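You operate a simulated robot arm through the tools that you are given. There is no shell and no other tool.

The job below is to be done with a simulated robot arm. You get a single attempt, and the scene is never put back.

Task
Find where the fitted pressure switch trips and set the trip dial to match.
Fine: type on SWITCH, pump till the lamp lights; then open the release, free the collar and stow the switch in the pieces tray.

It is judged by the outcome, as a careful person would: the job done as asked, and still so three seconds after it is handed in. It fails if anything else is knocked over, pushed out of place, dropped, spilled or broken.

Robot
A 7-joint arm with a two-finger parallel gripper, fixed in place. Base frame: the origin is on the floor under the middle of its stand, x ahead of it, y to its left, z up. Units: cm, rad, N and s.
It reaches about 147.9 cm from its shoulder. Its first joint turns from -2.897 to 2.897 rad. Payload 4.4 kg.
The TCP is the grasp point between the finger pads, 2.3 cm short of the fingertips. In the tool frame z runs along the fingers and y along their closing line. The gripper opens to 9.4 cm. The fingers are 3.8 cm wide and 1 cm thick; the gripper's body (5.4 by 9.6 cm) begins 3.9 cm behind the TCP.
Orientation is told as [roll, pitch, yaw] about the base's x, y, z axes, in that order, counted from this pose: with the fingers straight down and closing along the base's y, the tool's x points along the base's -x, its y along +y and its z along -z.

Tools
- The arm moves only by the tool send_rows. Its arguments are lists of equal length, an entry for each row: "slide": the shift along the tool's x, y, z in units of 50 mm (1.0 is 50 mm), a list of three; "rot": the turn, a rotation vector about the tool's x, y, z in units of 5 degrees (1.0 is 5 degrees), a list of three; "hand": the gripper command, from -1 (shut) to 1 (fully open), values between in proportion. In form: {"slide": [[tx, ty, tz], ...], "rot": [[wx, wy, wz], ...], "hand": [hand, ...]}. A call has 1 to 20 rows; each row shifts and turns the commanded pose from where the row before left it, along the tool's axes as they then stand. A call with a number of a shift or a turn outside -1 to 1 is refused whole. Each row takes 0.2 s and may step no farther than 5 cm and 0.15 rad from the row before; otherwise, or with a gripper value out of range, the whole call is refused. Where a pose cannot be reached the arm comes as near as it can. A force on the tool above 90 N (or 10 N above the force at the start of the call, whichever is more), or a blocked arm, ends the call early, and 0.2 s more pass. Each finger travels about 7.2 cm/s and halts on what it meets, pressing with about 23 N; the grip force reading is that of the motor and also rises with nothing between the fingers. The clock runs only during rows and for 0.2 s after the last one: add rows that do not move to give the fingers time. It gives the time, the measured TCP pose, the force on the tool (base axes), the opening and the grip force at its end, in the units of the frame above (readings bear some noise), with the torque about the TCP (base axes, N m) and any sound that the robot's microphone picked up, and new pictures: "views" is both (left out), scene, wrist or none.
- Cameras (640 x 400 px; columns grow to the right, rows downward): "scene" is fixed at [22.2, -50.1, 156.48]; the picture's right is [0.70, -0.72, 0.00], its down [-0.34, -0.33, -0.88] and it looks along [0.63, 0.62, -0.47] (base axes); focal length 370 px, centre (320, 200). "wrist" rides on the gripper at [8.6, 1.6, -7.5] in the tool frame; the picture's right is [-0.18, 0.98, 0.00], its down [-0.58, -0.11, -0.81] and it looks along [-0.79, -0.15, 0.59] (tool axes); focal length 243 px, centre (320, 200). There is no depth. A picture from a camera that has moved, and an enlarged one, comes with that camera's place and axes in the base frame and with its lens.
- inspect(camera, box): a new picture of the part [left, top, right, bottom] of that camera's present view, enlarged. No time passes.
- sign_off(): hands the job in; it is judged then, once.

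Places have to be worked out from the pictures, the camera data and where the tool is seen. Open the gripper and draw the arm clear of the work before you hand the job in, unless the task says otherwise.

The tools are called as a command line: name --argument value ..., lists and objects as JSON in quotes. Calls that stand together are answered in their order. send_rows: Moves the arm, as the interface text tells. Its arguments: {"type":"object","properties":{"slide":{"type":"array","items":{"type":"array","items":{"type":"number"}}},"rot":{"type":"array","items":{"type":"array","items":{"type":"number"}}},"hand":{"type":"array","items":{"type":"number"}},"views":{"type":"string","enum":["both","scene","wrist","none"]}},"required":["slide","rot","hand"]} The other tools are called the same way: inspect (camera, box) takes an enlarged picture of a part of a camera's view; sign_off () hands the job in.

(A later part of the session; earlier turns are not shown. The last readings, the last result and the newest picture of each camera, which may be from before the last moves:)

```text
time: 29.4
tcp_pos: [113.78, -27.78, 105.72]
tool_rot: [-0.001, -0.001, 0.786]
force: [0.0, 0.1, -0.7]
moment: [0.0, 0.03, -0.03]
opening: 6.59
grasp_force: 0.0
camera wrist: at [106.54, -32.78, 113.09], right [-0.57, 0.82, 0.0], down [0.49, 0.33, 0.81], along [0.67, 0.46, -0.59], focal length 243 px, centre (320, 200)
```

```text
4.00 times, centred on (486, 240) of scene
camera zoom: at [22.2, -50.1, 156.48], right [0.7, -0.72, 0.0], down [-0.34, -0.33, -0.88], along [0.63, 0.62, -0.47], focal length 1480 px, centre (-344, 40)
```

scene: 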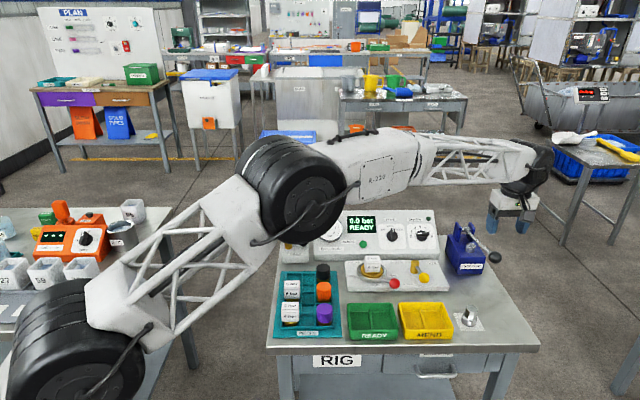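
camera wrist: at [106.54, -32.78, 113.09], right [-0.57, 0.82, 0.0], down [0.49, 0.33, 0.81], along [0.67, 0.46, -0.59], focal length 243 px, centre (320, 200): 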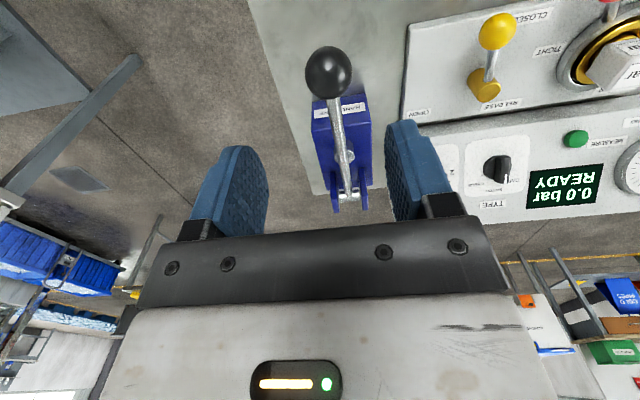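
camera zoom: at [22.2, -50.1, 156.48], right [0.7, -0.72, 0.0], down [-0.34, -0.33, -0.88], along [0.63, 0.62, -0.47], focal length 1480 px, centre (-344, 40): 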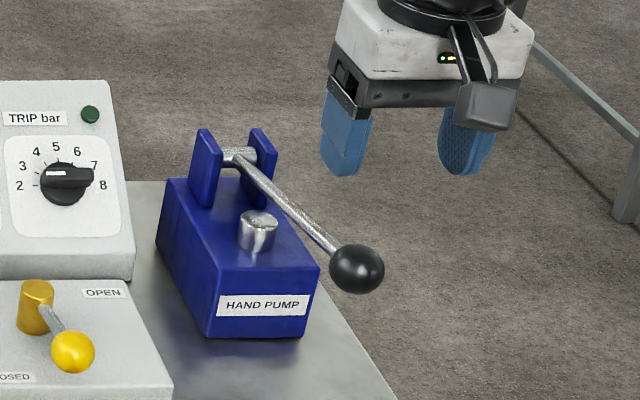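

The ball is at tool (−0.3, 0.6, 10.9) from here, and the panel's screen and lamp stay visible in the scene view. I descend around the ball with the fingers 6.6 cm apart.

send_rows --slide '[[-0.06, 0.116, 0], [0, 0, 0.54], [0, 0, 0.54], [0, 0, 0.54], [0, 0, 0.53], [0, 0, 0]]' --rot '[[0, 0, 0], [0, 0, 0], [0, 0, 0], [0, 0, 0], [0, 0, 0], [0, 0, 0]]' --hand '[0.4, 0.4, 0.4, 0.4, 0.4, 0.4]'

inspect --camera "scene" --box '[436, 190, 536, 290]'

inspect --camera "wrist" --box '[180, 80, 460, 260]'

```text
time: 30.8
tcp_pos: [113.51, -26.98, 94.91]
tool_rot: [0.002, 0.0, 0.786]
force: [1.0, 0.2, -0.5]
moment: [0.01, 0.01, 0.01]
opening: 6.59
grasp_force: 0.0
camera wrist: at [106.15, -32.01, 102.29], right [-0.57, 0.82, 0.0], down [0.49, 0.33, 0.81], along [0.67, 0.46, -0.59], focal length 243 px, centre (320, 200)
```

scene: 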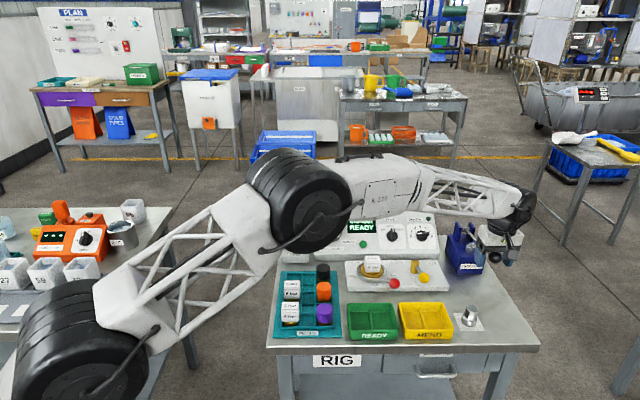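
wrist: 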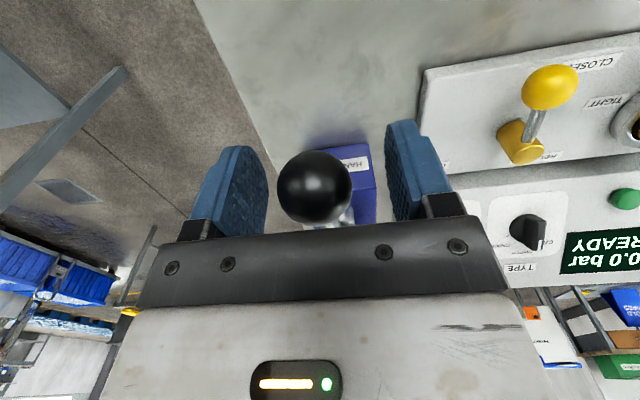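

```text
4.00 times, centred on (486, 240) of scene
camera zoom: at [22.2, -50.1, 156.48], right [0.7, -0.72, 0.0], down [-0.34, -0.33, -0.88], along [0.63, 0.62, -0.47], focal length 1480 px, centre (-344, 40)
```

zoom: 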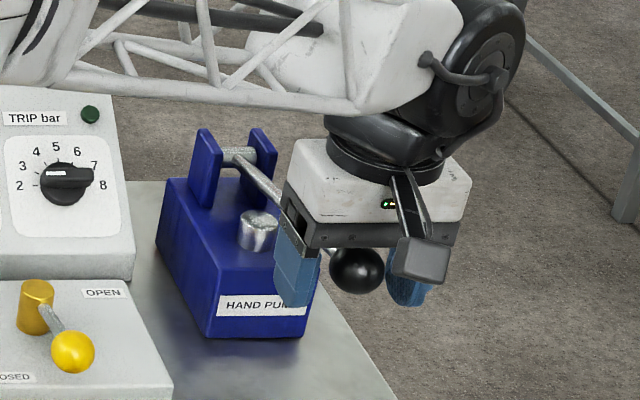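

```text
2.22 times, centred on (320, 170) of wrist
camera zoom: at [106.15, -32.01, 102.29], right [-0.57, 0.82, 0.0], down [0.49, 0.33, 0.81], along [0.67, 0.46, -0.59], focal length 539 px, centre (320, 267)
```

zoom: 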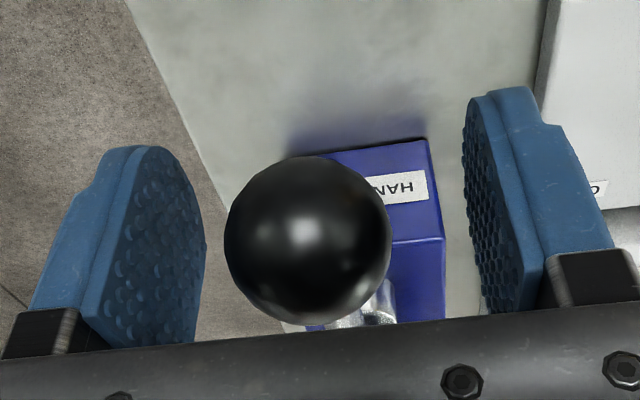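

The ball sits about 0.4 cm to the tool's −y side and nearly at the TCP. I centre on it and close.

send_rows --slide '[[-0.06, -0.08, 0], [0, 0, 0], [0, 0, 0], [0, 0, 0], [0, 0, 0], [0, 0, 0]]' --rot '[[0, 0, 0], [0, 0, 0], [0, 0, 0], [0, 0, 0], [0, 0, 0], [0, 0, 0]]' --hand '[0.4, 0, -0.3, -1, -1, -1]'

inspect --camera "wrist" --box '[180, 80, 460, 260]'

```text
time: 32.2
tcp_pos: [113.86, -27.04, 94.86]
tool_rot: [-0.001, -0.001, 0.787]
force: [-41.2, 23.6, 3.3]
moment: [-0.28, 0.11, 0.03]
opening: 3.73
grasp_force: 23.0
camera wrist: at [106.67, -32.06, 102.29], right [-0.57, 0.82, 0.0], down [0.49, 0.33, 0.81], along [0.67, 0.46, -0.59], focal length 243 px, centre (320, 200)
```

scene: 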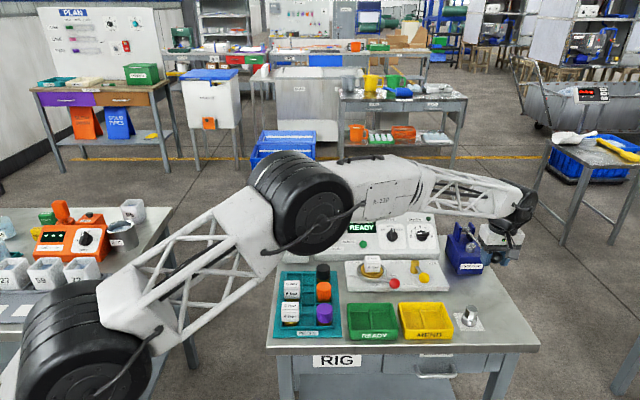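
wrist: 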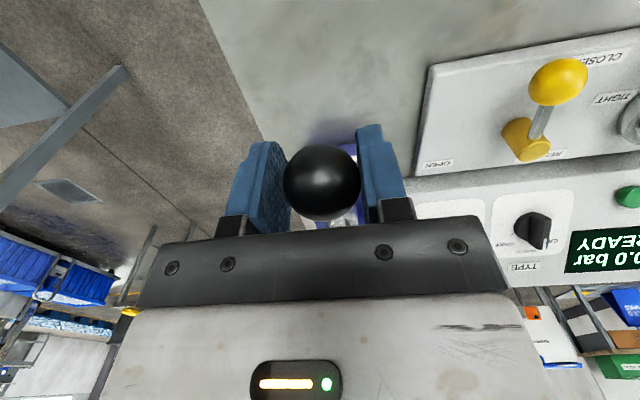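

```text
2.22 times, centred on (320, 170) of wrist
camera zoom: at [106.67, -32.06, 102.29], right [-0.57, 0.82, 0.0], down [0.49, 0.33, 0.81], along [0.67, 0.46, -0.59], focal length 539 px, centre (320, 267)
```

zoom: 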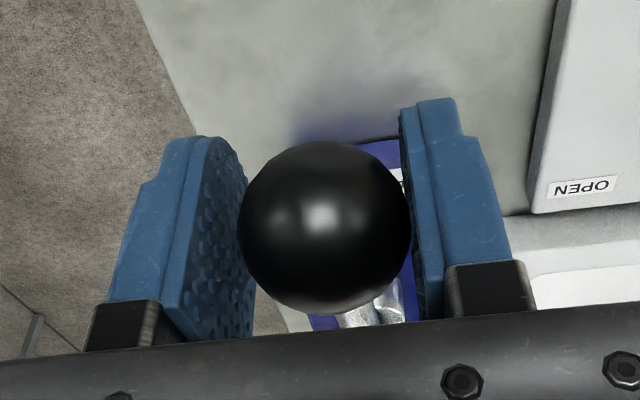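

I have the ball (3.73 cm diameter). I relieve about 46 N of side load, then press the lever down 3 cm along its arc as a first partial stroke and read the display.

send_rows --slide '[[0, 0.026, 0], [0, 0, 0], [0.004, 0, 0.1], [0.004, 0, 0.1], [0.004, 0, 0.1], [0.004, 0, 0.1], [0.002, 0, 0.1], [0.002, 0, 0.1], [0, 0, 0]]' --rot '[[0, 0, 0], [0, 0, 0], [0, 0, 0], [0, 0, 0], [0, 0, 0], [0, 0, 0], [0, 0, 0], [0, 0, 0], [0, 0, 0]]' --hand '[-1, -1, -1, -1, -1, -1, -1, -1, -1]'

inspect --camera "scene" --box '[310, 200, 530, 290]'

```text
time: 34.2
tcp_pos: [113.9, -27.01, 91.9]
tool_rot: [0.0, -0.001, 0.788]
force: [-38.1, 27.7, 5.1]
moment: [-0.03, -0.26, -0.29]
opening: 3.69
grasp_force: 22.9
camera wrist: at [106.66, -32.04, 99.37], right [-0.57, 0.82, 0.0], down [0.49, 0.33, 0.81], along [0.67, 0.46, -0.59], focal length 243 px, centre (320, 200)
```

scene: 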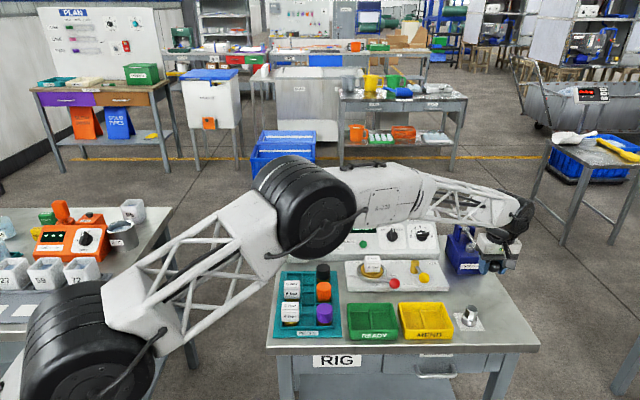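
wrist: 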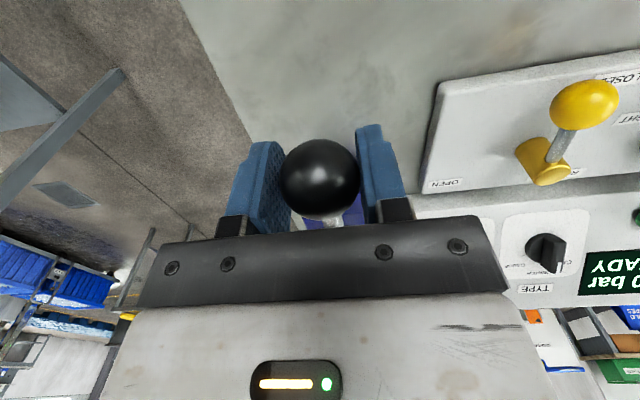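

```text
2.91 times, centred on (420, 245) of scene
camera zoom: at [22.2, -50.1, 156.48], right [0.7, -0.72, 0.0], down [-0.34, -0.33, -0.88], along [0.63, 0.62, -0.47], focal length 1076 px, centre (29, 69)
```

zoom: 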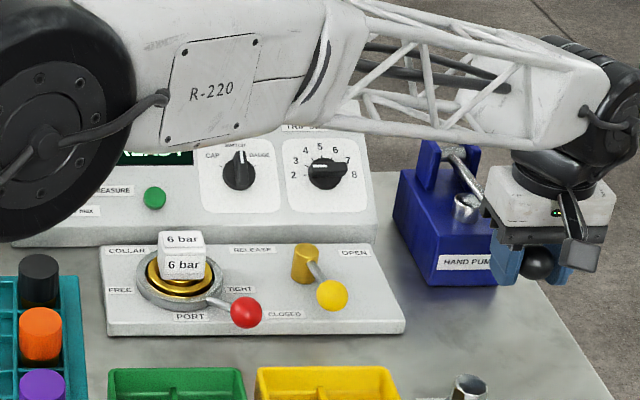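

The arm now hides the screen in the scene view, but the wrist camera still catches part of it. I check what it reads.

inspect --camera "wrist" --box '[480, 180, 640, 300]'

inspect --camera "scene" --box '[340, 220, 450, 250]'

```text
3.33 times, centred on (560, 240) of wrist
camera zoom: at [106.66, -32.04, 99.37], right [-0.57, 0.82, 0.0], down [0.49, 0.33, 0.81], along [0.67, 0.46, -0.59], focal length 809 px, centre (-480, 67)
```

zoom: 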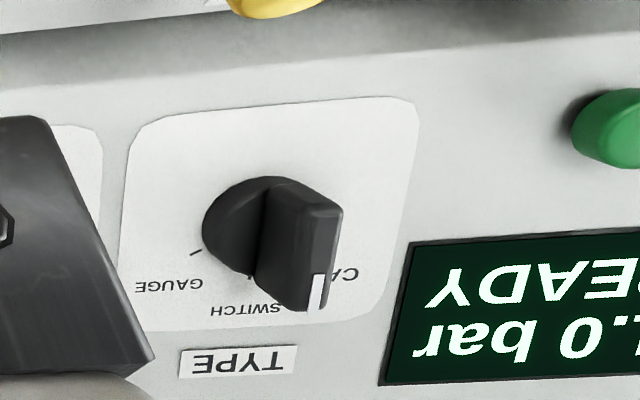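

```text
5.82 times, centred on (395, 235) of scene
camera zoom: at [22.2, -50.1, 156.48], right [0.7, -0.72, 0.0], down [-0.34, -0.33, -0.88], along [0.63, 0.62, -0.47], focal length 2153 px, centre (-116, -4)
```

zoom: 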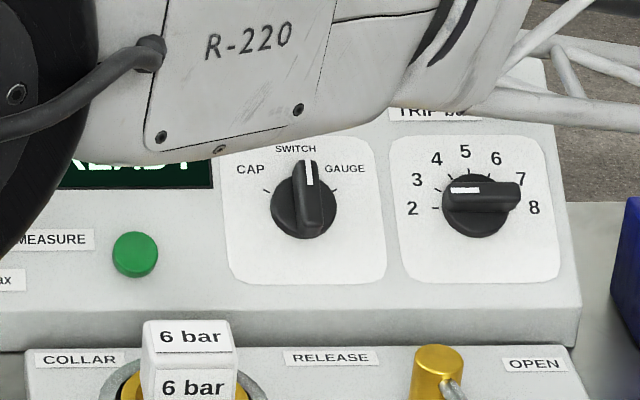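

The display seems to show about 1.0 bar already. To watch both lamp and screen while pumping, I open the fingers and re-orient about the ball (yaw +20°, tilt −40°) so the wrist camera faces the panel.

send_rows --slide '[[0, 0, 0], [0, 0, 0], [0, 0, 0], [0, 0, 0], [0, 0, 0], [0, 0, 0], [0, 0, 0], [0, 0, 0], [0, 0, 0], [0, 0, 0], [0, 0, 0], [0, 0, 0], [0, 0, 0], [0, 0, 0], [0, 0, 0], [0, 0, 0]]' --rot '[[0, 0, 0], [0, 0, 0], [0, 0, 0], [0, 0, -1], [0, 0, -1], [0, 0, -1], [0, 0, -1], [0, -1, 0], [0, -1, 0], [0, -1, 0], [0, -1, 0], [0, -1, 0], [0, -1, 0], [0, -1, 0], [0, -1, 0], [0, 0, 0]]' --hand '[0.4, 0.4, 0.4, 0.4, 0.4, 0.4, 0.4, 0.4, 0.4, 0.4, 0.4, 0.4, 0.4, 0.4, 0.4, 0.4]'

inspect --camera "wrist" --box '[180, 40, 640, 260]'

inspect --camera "scene" --box '[310, 200, 530, 290]'

```text
time: 37.6
tcp_pos: [113.96, -27.02, 91.91]
tool_rot: [-0.002, -0.701, 1.137]
force: [0.3, -0.8, 1.7]
moment: [-0.01, -0.01, 0.01]
opening: 6.57
grasp_force: 0.2
camera wrist: at [107.71, -36.7, 92.01], right [-0.83, 0.54, 0.12], down [0.07, -0.11, 0.99], along [0.55, 0.83, 0.06], focal length 243 px, centre (320, 200)
```

scene: 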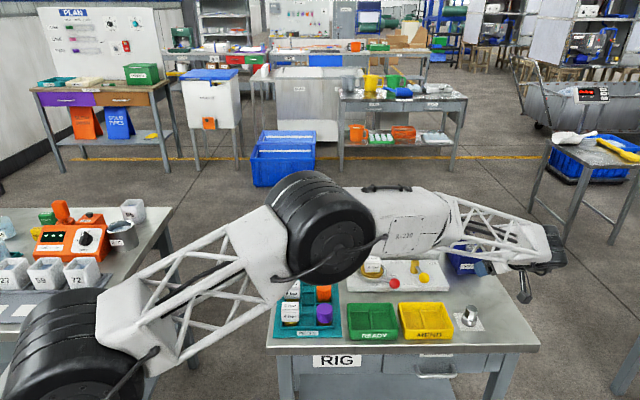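
wrist: 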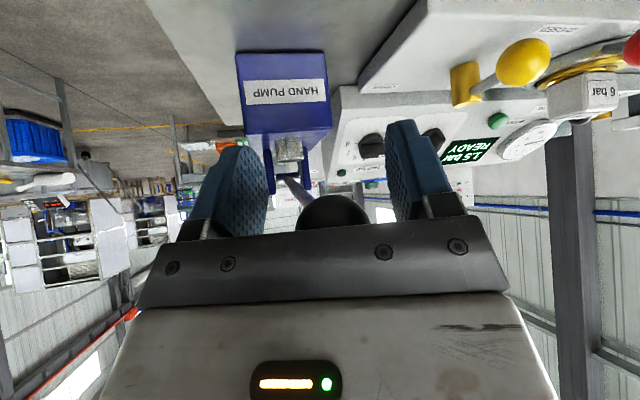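

```text
1.39 times, centred on (410, 150) of wrist
camera zoom: at [107.71, -36.7, 92.01], right [-0.83, 0.54, 0.12], down [0.07, -0.11, 0.99], along [0.55, 0.83, 0.06], focal length 338 px, centre (195, 270)
```

zoom: 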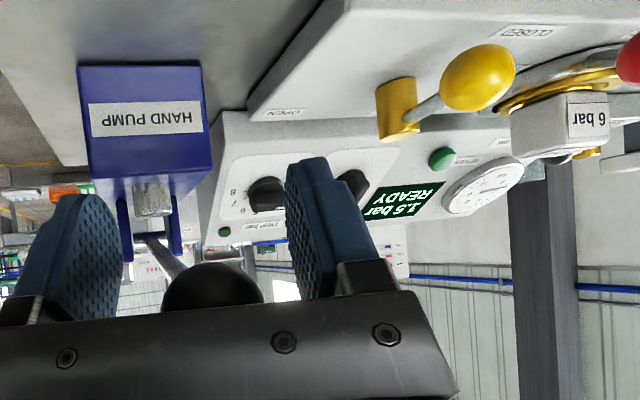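

```text
2.91 times, centred on (420, 245) of scene
camera zoom: at [22.2, -50.1, 156.48], right [0.7, -0.72, 0.0], down [-0.34, -0.33, -0.88], along [0.63, 0.62, -0.47], focal length 1076 px, centre (29, 69)
```

zoom: 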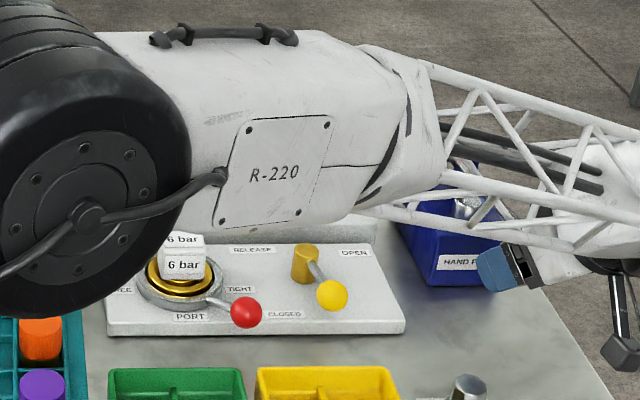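

The wrist camera now sees screen, gauge and lamp together; I enlarge to read the pressure and the lamp.

inspect --camera "wrist" --box '[320, 100, 580, 220]'

inspect --camera "wrist" --box '[250, 120, 410, 240]'

```text
2.46 times, centred on (450, 160) of wrist
camera zoom: at [107.71, -36.7, 92.01], right [-0.83, 0.54, 0.12], down [0.07, -0.11, 0.99], along [0.55, 0.83, 0.06], focal length 597 px, centre (0, 298)
```

zoom: 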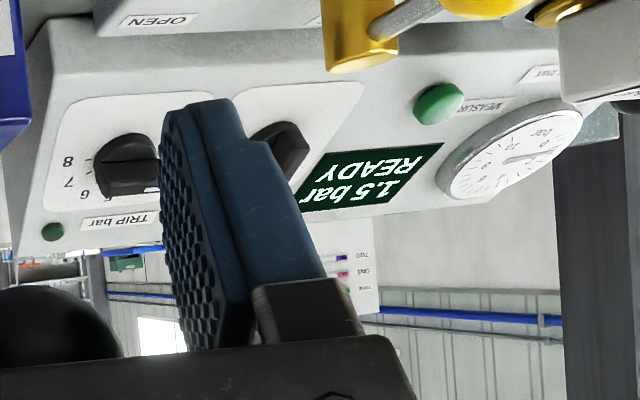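

```text
3.33 times, centred on (330, 180) of wrist
camera zoom: at [107.71, -36.7, 92.01], right [-0.83, 0.54, 0.12], down [0.07, -0.11, 0.99], along [0.55, 0.83, 0.06], focal length 809 px, centre (287, 267)
```

zoom: 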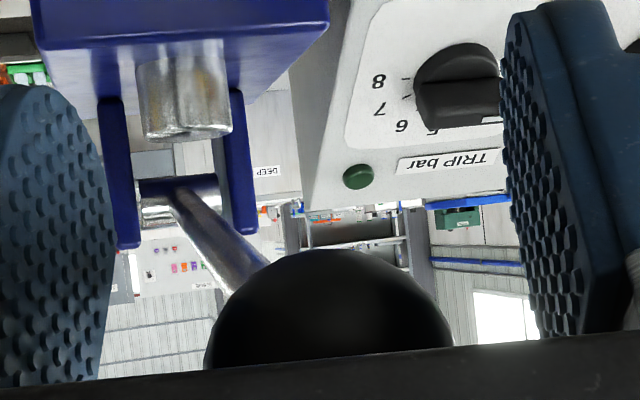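

It reads 1.5 bar, the lamp is off, and the lever has sprung back up to about z=94.5. I re-centre on the ball in this pose and grip it.

send_rows --slide '[[-0.19, 0.01, -0.21], [-0.19, 0.01, -0.21], [0, 0, 0], [0, 0, 0], [0, 0, 0], [0, 0, 0], [0, 0, 0]]' --rot '[[0, 0, 0], [0, 0, 0], [0, 0, 0], [0, 0, 0], [0, 0, 0], [0, 0, 0], [0, 0, 0]]' --hand '[0.4, 0.4, 0, -0.3, -1, -1, -1]' --views "wrist"

inspect --camera "wrist" --box '[250, 80, 570, 240]'

```text
time: 39.2
tcp_pos: [113.93, -26.94, 94.68]
tool_rot: [0.0, -0.701, 1.137]
force: [-44.8, 14.1, -1.1]
moment: [-0.16, -0.23, -0.09]
opening: 4.05
grasp_force: 23.2
camera wrist: at [107.73, -36.6, 94.88], right [-0.83, 0.54, 0.12], down [0.07, -0.11, 0.99], along [0.55, 0.83, 0.06], focal length 243 px, centre (320, 200)
```

wrist: 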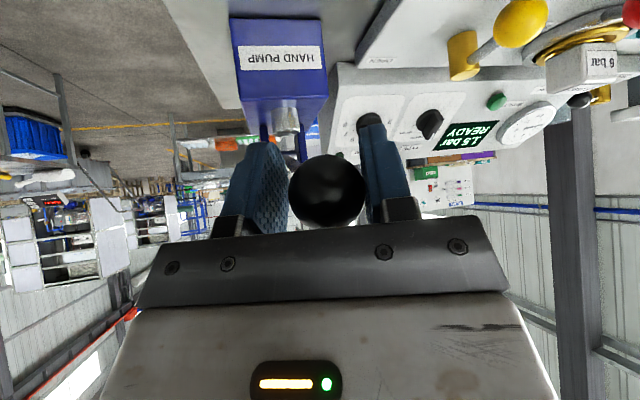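

```text
2.00 times, centred on (410, 160) of wrist
camera zoom: at [107.73, -36.6, 94.88], right [-0.83, 0.54, 0.12], down [0.07, -0.11, 0.99], along [0.55, 0.83, 0.06], focal length 485 px, centre (140, 280)
```

zoom: 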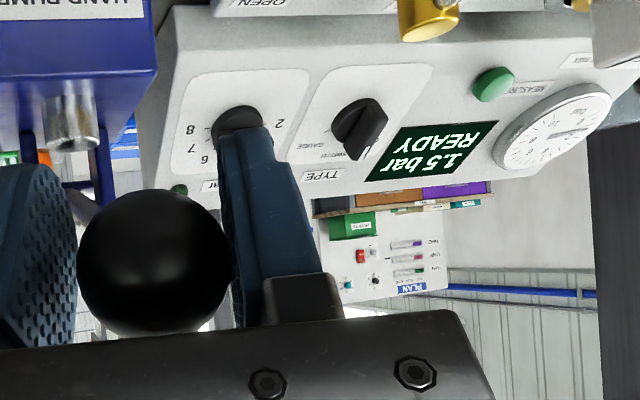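

The grip is off-centre: the +y finger touches while the other has a 0.3 cm gap. I open slightly, tilt 10° more so the lamp clears the ball in view, shift +y 0.17 cm and close again.

send_rows --slide '[[0, 0, 0], [0, 0.034, 0], [0, 0, 0], [0, 0, 0], [0, 0, 0], [0, 0, 0], [0, 0, 0]]' --rot '[[0, 0, 0], [0, -1, 0], [0, -1, 0], [0, 0, 0], [0, 0, 0], [0, 0, 0], [0, 0, 0]]' --hand '[0.2, 0.2, 0.2, 0.2, -1, -1, -1]' --views "wrist"

inspect --camera "wrist" --box '[250, 60, 570, 240]'

```text
time: 40.8
tcp_pos: [113.66, -26.76, 94.85]
tool_rot: [0.0, -0.875, 1.138]
force: [-65.2, 16.6, 8.0]
moment: [-0.02, -0.38, -0.76]
opening: 3.51
grasp_force: 45.2
camera wrist: at [107.55, -36.39, 92.95], right [-0.84, 0.52, 0.14], down [0.0, -0.27, 0.96], along [0.54, 0.81, 0.23], focal length 243 px, centre (320, 200)
```

wrist: 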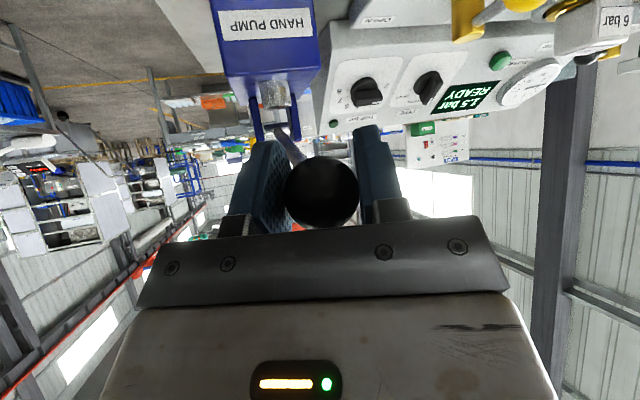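

```text
2.00 times, centred on (410, 150) of wrist
camera zoom: at [107.55, -36.39, 92.95], right [-0.84, 0.52, 0.14], down [0.0, -0.27, 0.96], along [0.54, 0.81, 0.23], focal length 485 px, centre (140, 300)
```

zoom: 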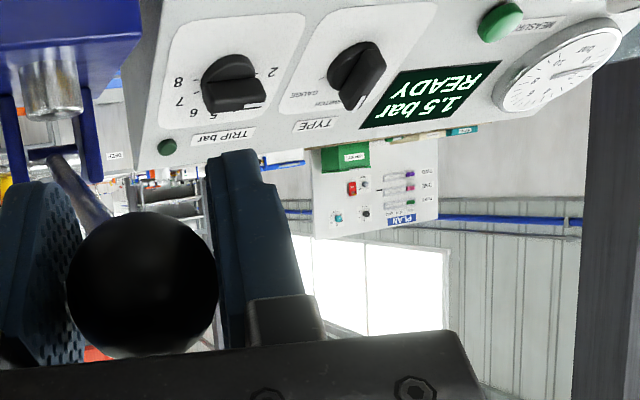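

Now lamp, dials, screen and gauge are all in view. I relieve the 66 N side load and press a 3 cm stroke down slowly.

send_rows --slide '[[0, 0.03, 0], [0.077, 0, 0.064], [0.077, 0, 0.064], [0.077, 0, 0.064], [0.077, 0, 0.064], [0.077, 0, 0.064], [0.077, 0, 0.064], [0, 0, 0]]' --rot '[[0, 0, 0], [0, 0, 0], [0, 0, 0], [0, 0, 0], [0, 0, 0], [0, 0, 0], [0, 0, 0], [0, 0, 0]]' --hand '[-1, -1, -1, -1, -1, -1, -1, -1]' --views "wrist"

inspect --camera "wrist" --box '[250, 60, 570, 240]'

```text
time: 42.6
tcp_pos: [113.5, -26.98, 91.68]
tool_rot: [-0.003, -0.874, 1.134]
force: [-18.4, -48.3, 7.3]
moment: [0.06, -0.25, -1.86]
opening: 3.61
grasp_force: 44.8
camera wrist: at [107.35, -36.49, 89.87], right [-0.84, 0.52, 0.14], down [-0.01, -0.27, 0.96], along [0.54, 0.81, 0.23], focal length 243 px, centre (320, 200)
```

wrist: 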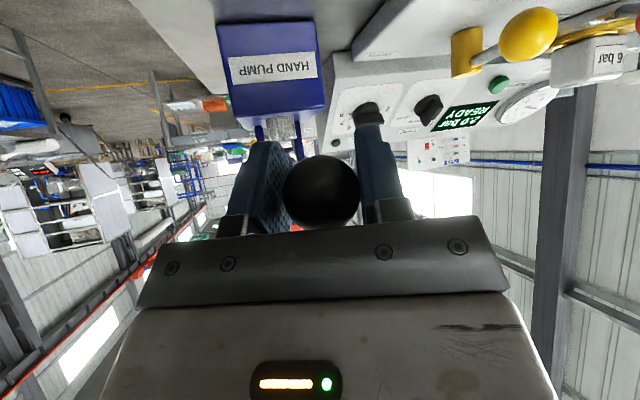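

```text
2.00 times, centred on (410, 150) of wrist
camera zoom: at [107.35, -36.49, 89.87], right [-0.84, 0.52, 0.14], down [-0.01, -0.27, 0.96], along [0.54, 0.81, 0.23], focal length 485 px, centre (140, 300)
```

zoom: 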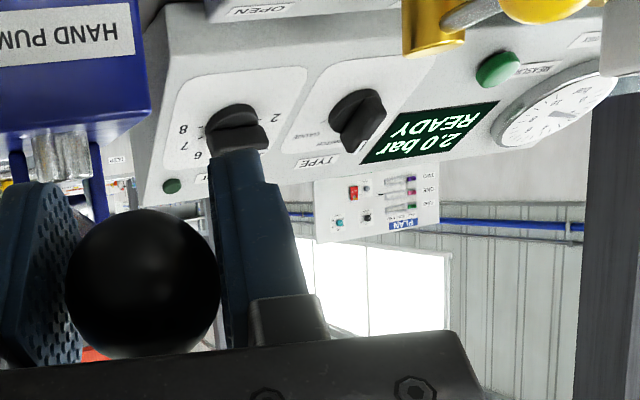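

Display 2.0 bar, lamp still off: that short stroke added 0.5 bar. I let the lever back up 3 cm and read again.

send_rows --slide '[[-0.077, 0, -0.064], [-0.077, 0, -0.064], [-0.077, 0, -0.064], [-0.077, 0, -0.064], [-0.077, 0, -0.064], [-0.077, 0, -0.064], [0, 0, 0]]' --rot '[[0, 0, 0], [0, 0, 0], [0, 0, 0], [0, 0, 0], [0, 0, 0], [0, 0, 0], [0, 0, 0]]' --hand '[-1, -1, -1, -1, -1, -1, -1]' --views "wrist"

inspect --camera "wrist" --box '[320, 60, 560, 180]'

```text
time: 43.8
tcp_pos: [113.72, -26.51, 94.04]
tool_rot: [-0.002, -0.872, 1.135]
force: [40.4, -11.0, -10.3]
moment: [-0.05, 0.2, -0.91]
opening: 3.45
grasp_force: 45.0
stopped in row 6: the force on the tool passed its limit at 94 N (the readings are from after the stop); the commanded pose is now the measured one
camera wrist: at [107.52, -36.21, 92.1], right [-0.84, 0.52, 0.14], down [-0.01, -0.27, 0.96], along [0.54, 0.81, 0.23], focal length 243 px, centre (320, 200)
```

wrist: 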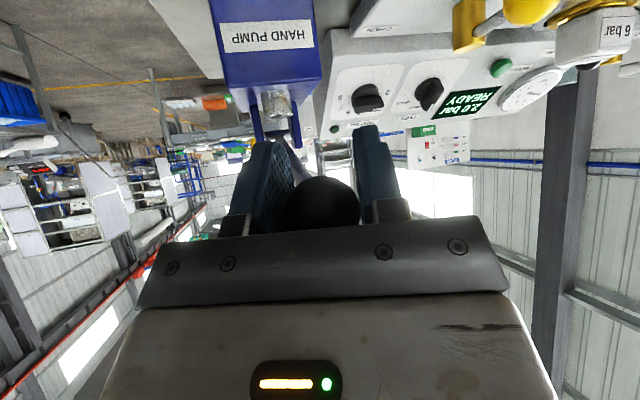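

```text
2.67 times, centred on (440, 120) of wrist
camera zoom: at [107.52, -36.21, 92.1], right [-0.84, 0.52, 0.14], down [-0.01, -0.27, 0.96], along [0.54, 0.81, 0.23], focal length 647 px, centre (0, 413)
```

zoom: 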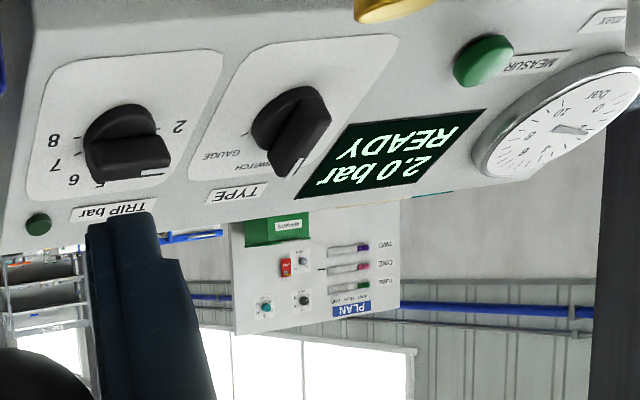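

2.0 bar holds with the lever up, but the ball slipped in the pads and the call stopped on the force limit at the lever's top stop. I open, re-centre on the ball at z≈94.9, and grip it squarely.

send_rows --slide '[[0, 0, 0], [0, 0, 0], [-0.12, -0.01, -0.13], [0, 0, 0], [0, 0, 0], [0, 0, 0], [0, 0, 0]]' --rot '[[0, 0, 0], [0, 0, 0], [0, 0, 0], [0, 0, 0], [0, 0, 0], [0, 0, 0], [0, 0, 0]]' --hand '[0.2, 0.2, 0.2, 0.2, -1, -1, -1]' --views "wrist"

inspect --camera "wrist" --box '[220, 60, 460, 240]'

```text
time: 45.4
tcp_pos: [113.61, -26.8, 94.85]
tool_rot: [-0.003, -0.872, 1.136]
force: [21.1, -6.7, -1.9]
moment: [-0.09, -0.34, -1.67]
opening: 3.45
grasp_force: 45.2
camera wrist: at [107.47, -36.4, 93.02], right [-0.84, 0.52, 0.14], down [-0.01, -0.27, 0.96], along [0.54, 0.81, 0.23], focal length 243 px, centre (320, 200)
```

wrist: 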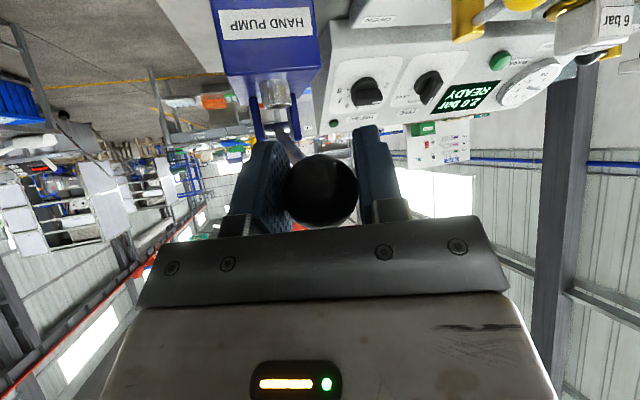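

```text
2.22 times, centred on (340, 150) of wrist
camera zoom: at [107.47, -36.4, 93.02], right [-0.84, 0.52, 0.14], down [-0.01, -0.27, 0.96], along [0.54, 0.81, 0.23], focal length 539 px, centre (276, 311)
```

zoom: 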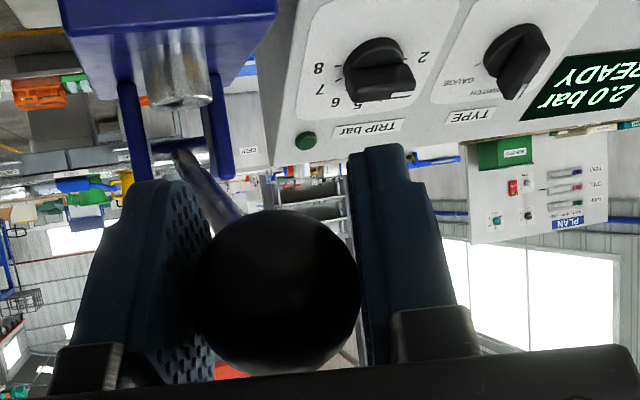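

Grip is steady at 21 N side load. I press a deeper 4 cm stroke following the lever's arc, to learn how pressure scales with travel.

send_rows --slide '[[0.0895, 0, 0.0488], [0.087, 0, 0.0518], [0.0857, 0, 0.0534], [0.0831, 0, 0.0564], [0.0818, 0, 0.058], [0.079, 0, 0.061], [0.077, 0, 0.064], [0.077, 0, 0.064], [0, 0, 0]]' --rot '[[0, 0, 0], [0, 0, 0], [0, 0, 0], [0, 0, 0], [0, 0, 0], [0, 0, 0], [0, 0, 0], [0, 0, 0], [0, 0, 0]]' --hand '[-1, -1, -1, -1, -1, -1, -1, -1, -1]' --views "wrist"

inspect --camera "wrist" --box '[320, 60, 560, 180]'

```text
time: 47.4
tcp_pos: [113.39, -27.21, 90.95]
tool_rot: [-0.001, -0.875, 1.137]
force: [-32.1, -14.3, 5.6]
moment: [0.35, -0.38, -1.21]
opening: 3.47
grasp_force: 44.9
camera wrist: at [107.19, -36.67, 89.04], right [-0.84, 0.52, 0.14], down [-0.01, -0.27, 0.96], along [0.54, 0.81, 0.23], focal length 243 px, centre (320, 200)
```

wrist: 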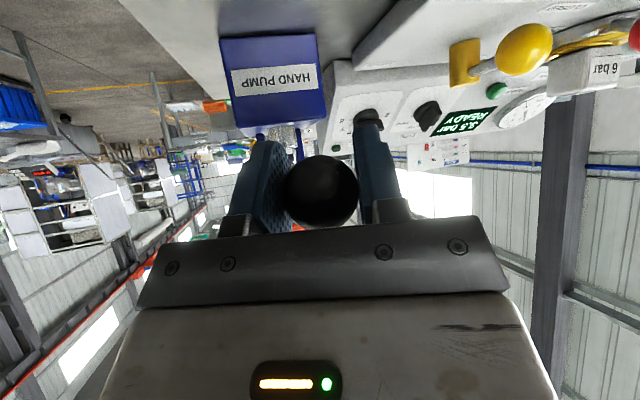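

```text
2.67 times, centred on (440, 120) of wrist
camera zoom: at [107.19, -36.67, 89.04], right [-0.84, 0.52, 0.14], down [-0.01, -0.27, 0.96], along [0.54, 0.81, 0.23], focal length 647 px, centre (0, 413)
```

zoom: 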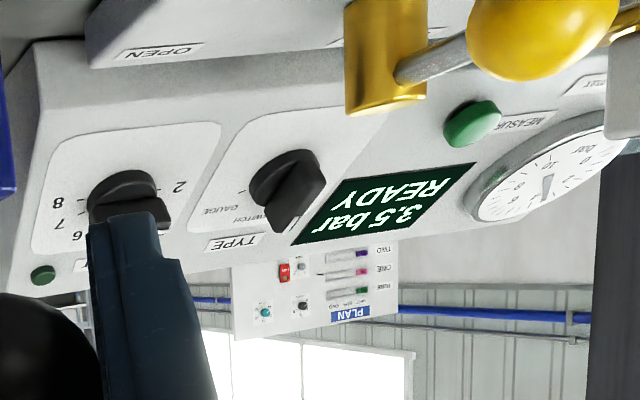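

3.5 bar, lamp still off. I raise the lever most of the way back along the same arc, stopping short of the top stop.

send_rows --slide '[[-0.077, 0, -0.064], [-0.077, 0, -0.064], [-0.079, 0, -0.061], [-0.0818, 0, -0.058], [-0.0831, 0, -0.0564], [-0.0857, 0, -0.0534], [-0.087, 0, -0.0518], [0, 0, 0]]' --rot '[[0, 0, 0], [0, 0, 0], [0, 0, 0], [0, 0, 0], [0, 0, 0], [0, 0, 0], [0, 0, 0], [0, 0, 0]]' --hand '[-1, -1, -1, -1, -1, -1, -1, -1]' --views "wrist"

inspect --camera "wrist" --box '[320, 60, 560, 180]'

```text
time: 49.2
tcp_pos: [113.58, -27.01, 94.24]
tool_rot: [-0.001, -0.873, 1.135]
force: [22.8, -26.7, -17.8]
moment: [-0.51, 0.28, -1.76]
opening: 3.46
grasp_force: 44.4
camera wrist: at [107.41, -36.48, 92.42], right [-0.84, 0.52, 0.14], down [-0.01, -0.27, 0.96], along [0.54, 0.81, 0.23], focal length 243 px, centre (320, 200)
```

wrist: 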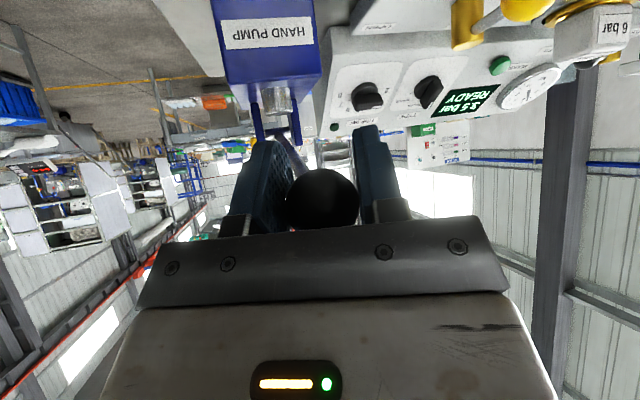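

```text
2.67 times, centred on (440, 120) of wrist
camera zoom: at [107.41, -36.48, 92.42], right [-0.84, 0.52, 0.14], down [-0.01, -0.27, 0.96], along [0.54, 0.81, 0.23], focal length 647 px, centre (0, 413)
```

zoom: 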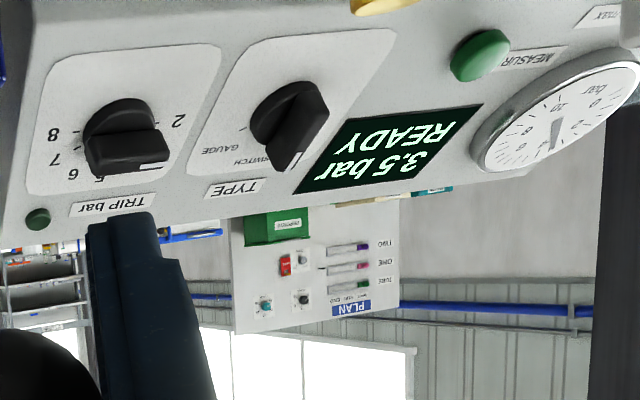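

3.5 bar holds with the lever up and the lamp off. I press down in smaller pieces now, reading after each 1.5 cm.

send_rows --slide '[[0.087, 0, 0.0518], [0.0857, 0, 0.0534], [0.0831, 0, 0.0564], [0, 0, 0]]' --rot '[[0, 0, 0], [0, 0, 0], [0, 0, 0], [0, 0, 0]]' --hand '[-1, -1, -1, -1]' --views "wrist"

inspect --camera "wrist" --box '[320, 60, 560, 180]'

```text
time: 50.2
tcp_pos: [113.45, -27.02, 92.97]
tool_rot: [-0.002, -0.873, 1.136]
force: [-5.1, -25.8, 10.7]
moment: [1.15, -0.66, 0.0]
opening: 3.42
grasp_force: 45.0
camera wrist: at [107.29, -36.58, 91.09], right [-0.84, 0.52, 0.14], down [-0.01, -0.27, 0.96], along [0.54, 0.81, 0.23], focal length 243 px, centre (320, 200)
```

wrist: 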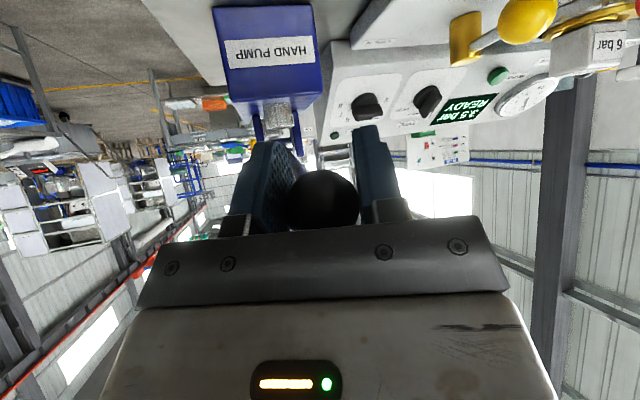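

```text
2.67 times, centred on (440, 120) of wrist
camera zoom: at [107.29, -36.58, 91.09], right [-0.84, 0.52, 0.14], down [-0.01, -0.27, 0.96], along [0.54, 0.81, 0.23], focal length 647 px, centre (0, 413)
```

zoom: 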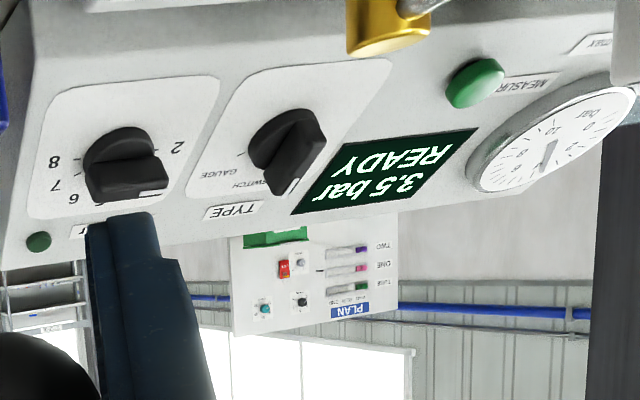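

Still 3.5 bar and lamp off after this much travel. I press a further 1.5 cm.

send_rows --slide '[[0.0818, 0, 0.058], [0.079, 0, 0.061], [0.077, 0, 0.064], [0, 0, 0]]' --rot '[[0, 0, 0], [0, 0, 0], [0, 0, 0], [0, 0, 0]]' --hand '[-1, -1, -1, -1]' --views "wrist"

inspect --camera "wrist" --box '[320, 60, 560, 180]'

```text
time: 51.2
tcp_pos: [113.52, -27.09, 91.41]
tool_rot: [-0.002, -0.873, 1.135]
force: [-4.9, -26.8, 7.3]
moment: [0.7, -0.39, 0.01]
opening: 3.42
grasp_force: 44.6
camera wrist: at [107.21, -36.59, 89.55], right [-0.84, 0.52, 0.14], down [-0.01, -0.27, 0.96], along [0.54, 0.81, 0.23], focal length 243 px, centre (320, 200)
```

wrist: 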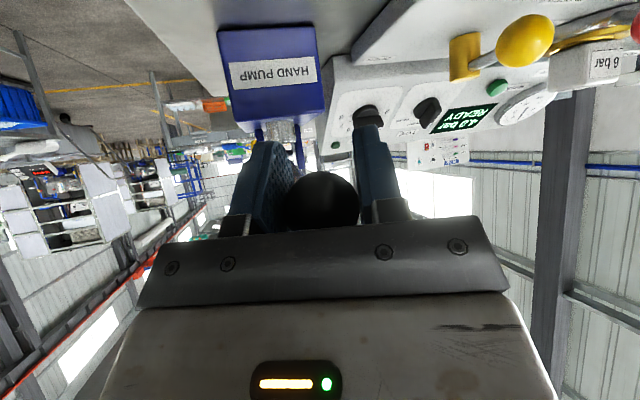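

```text
2.67 times, centred on (440, 120) of wrist
camera zoom: at [107.21, -36.59, 89.55], right [-0.84, 0.52, 0.14], down [-0.01, -0.27, 0.96], along [0.54, 0.81, 0.23], focal length 647 px, centre (0, 413)
```

zoom: 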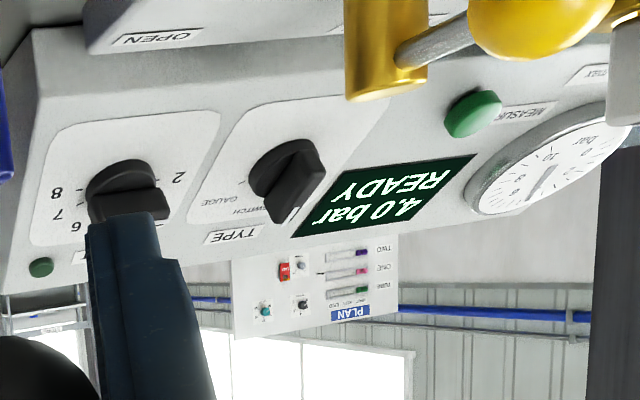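

It reads 4.0 bar. I look closely at the lamp.

inspect --camera "wrist" --box '[310, 120, 370, 170]'

```text
8.00 times, centred on (340, 145) of wrist
camera zoom: at [107.21, -36.59, 89.55], right [-0.84, 0.52, 0.14], down [-0.01, -0.27, 0.96], along [0.54, 0.81, 0.23], focal length 1941 px, centre (160, 640)
```

zoom: 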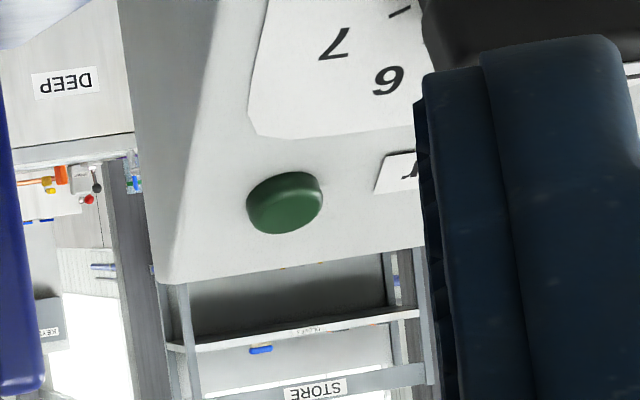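

The lamp is still dark. I press another 1 cm.

send_rows --slide '[[0.077, 0, 0.064], [0.077, 0, 0.064], [0, 0, 0]]' --rot '[[0, 0, 0], [0, 0, 0], [0, 0, 0]]' --hand '[-1, -1, -1]' --views "wrist"

inspect --camera "wrist" --box '[310, 60, 550, 180]'

```text
time: 52.0
tcp_pos: [113.39, -27.0, 90.08]
tool_rot: [0.002, -0.872, 1.137]
force: [-42.8, 4.1, 6.6]
moment: [0.32, -0.64, -0.2]
opening: 3.44
grasp_force: 45.2
camera wrist: at [107.23, -36.57, 88.35], right [-0.84, 0.52, 0.14], down [0.0, -0.27, 0.96], along [0.54, 0.81, 0.23], focal length 243 px, centre (320, 200)
```

wrist: 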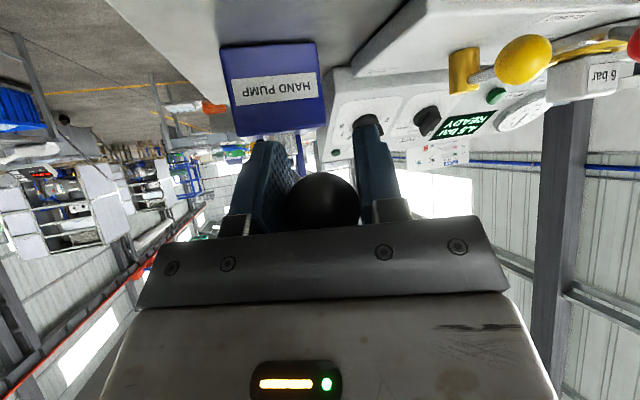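

```text
2.67 times, centred on (430, 120) of wrist
camera zoom: at [107.23, -36.57, 88.35], right [-0.84, 0.52, 0.14], down [0.0, -0.27, 0.96], along [0.54, 0.81, 0.23], focal length 647 px, centre (27, 413)
```

zoom: 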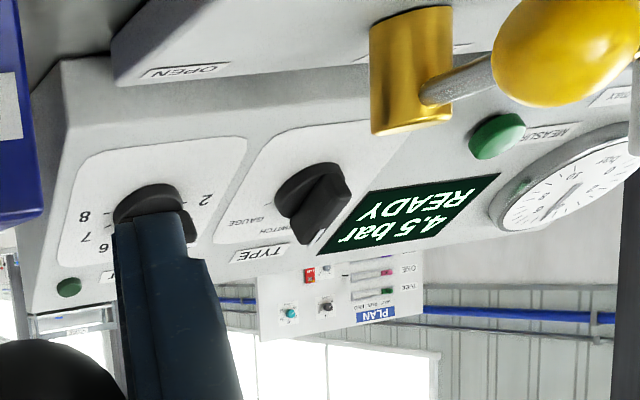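

4.5 bar now. I check the lamp closely.

inspect --camera "wrist" --box '[310, 130, 370, 180]'

```text
8.00 times, centred on (340, 155) of wrist
camera zoom: at [107.23, -36.57, 88.35], right [-0.84, 0.52, 0.14], down [0.0, -0.27, 0.96], along [0.54, 0.81, 0.23], focal length 1941 px, centre (160, 560)
```

zoom: 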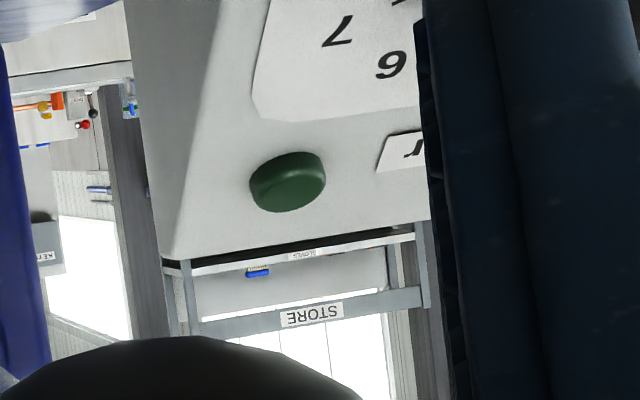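

Still unlit at 4.5 bar, and the ball has crept up in the pads. I open, let the lever spring up, follow it to the top and re-grip with the ball centred.

send_rows --slide '[[0, 0, 0], [0, 0, 0], [0, 0, 0], [-0.162, -0.002, -0.112], [-0.162, -0.002, -0.112], [-0.162, -0.002, -0.112], [-0.162, -0.002, -0.112], [-0.162, -0.002, -0.112], [0, 0, 0], [0, 0, 0], [0, 0, 0], [0, 0, 0]]' --rot '[[0, 0, 0], [0, 0, 0], [0, 0, 0], [0, 0, 0], [0, 0, 0], [0, 0, 0], [0, 0, 0], [0, 0, 0], [0, 0, 0], [0, 0, 0], [0, 0, 0], [0, 0, 0]]' --hand '[0.3, 0.3, 0.3, 0.3, 0.3, 0.3, 0.3, 0.3, 0.3, -1, -1, -1]' --views "wrist"

inspect --camera "wrist" --box '[310, 60, 550, 180]'

```text
time: 54.6
tcp_pos: [113.64, -26.83, 95.26]
tool_rot: [0.0, -0.872, 1.136]
force: [-50.0, 15.5, 7.6]
moment: [0.0, 0.1, -0.21]
opening: 3.42
grasp_force: 44.6
camera wrist: at [107.52, -36.34, 93.41], right [-0.84, 0.52, 0.14], down [0.0, -0.27, 0.96], along [0.54, 0.81, 0.23], focal length 243 px, centre (320, 200)
```

wrist: 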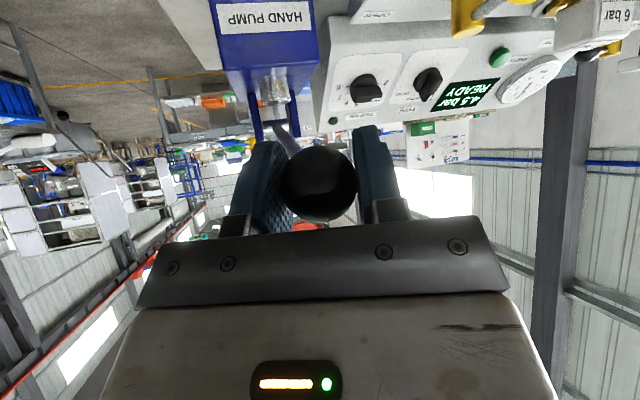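

```text
2.67 times, centred on (430, 120) of wrist
camera zoom: at [107.52, -36.34, 93.41], right [-0.84, 0.52, 0.14], down [0.0, -0.27, 0.96], along [0.54, 0.81, 0.23], focal length 647 px, centre (27, 413)
```

zoom: 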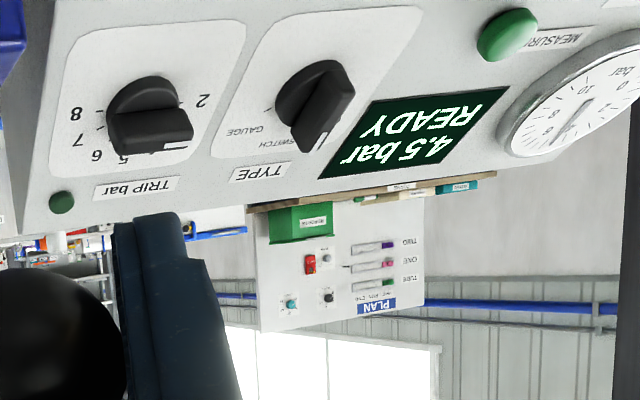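

4.5 bar holds. I relieve the side load and press down 2 cm.

send_rows --slide '[[0, 0.02, 0], [0.0895, 0, 0.0488], [0.087, 0, 0.0518], [0.0857, 0, 0.0534], [0.0831, 0, 0.0564], [0, 0, 0]]' --rot '[[0, 0, 0], [0, 0, 0], [0, 0, 0], [0, 0, 0], [0, 0, 0], [0, 0, 0]]' --hand '[-1, -1, -1, -1, -1, -1]' --views "wrist"

inspect --camera "wrist" --box '[310, 60, 550, 180]'

```text
time: 56.0
tcp_pos: [113.6, -27.04, 93.36]
tool_rot: [-0.002, -0.872, 1.135]
force: [-37.3, -4.9, 11.8]
moment: [0.75, -0.89, -1.02]
opening: 3.49
grasp_force: 44.8
camera wrist: at [107.31, -36.54, 91.43], right [-0.84, 0.52, 0.14], down [-0.01, -0.27, 0.96], along [0.54, 0.81, 0.23], focal length 243 px, centre (320, 200)
```

wrist: 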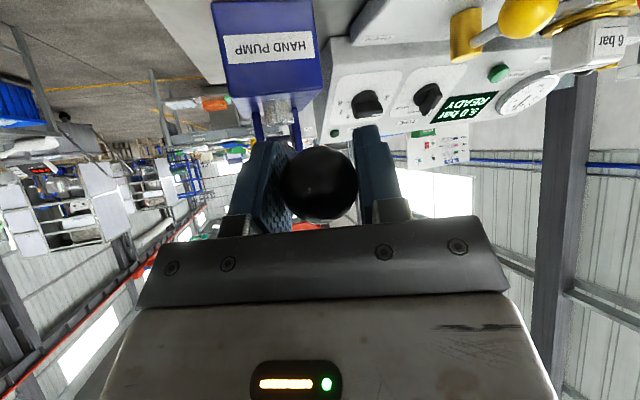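

```text
2.67 times, centred on (430, 120) of wrist
camera zoom: at [107.31, -36.54, 91.43], right [-0.84, 0.52, 0.14], down [-0.01, -0.27, 0.96], along [0.54, 0.81, 0.23], focal length 647 px, centre (27, 413)
```

zoom: 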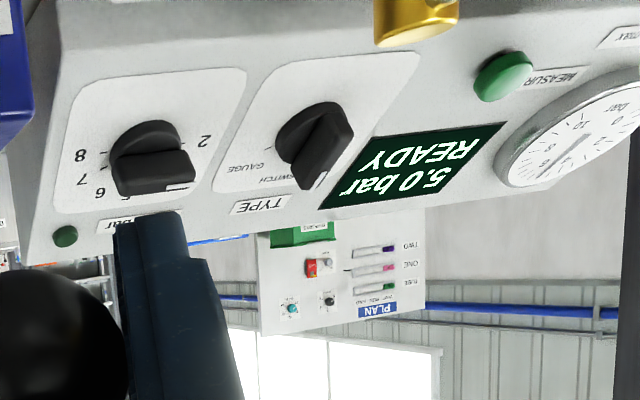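

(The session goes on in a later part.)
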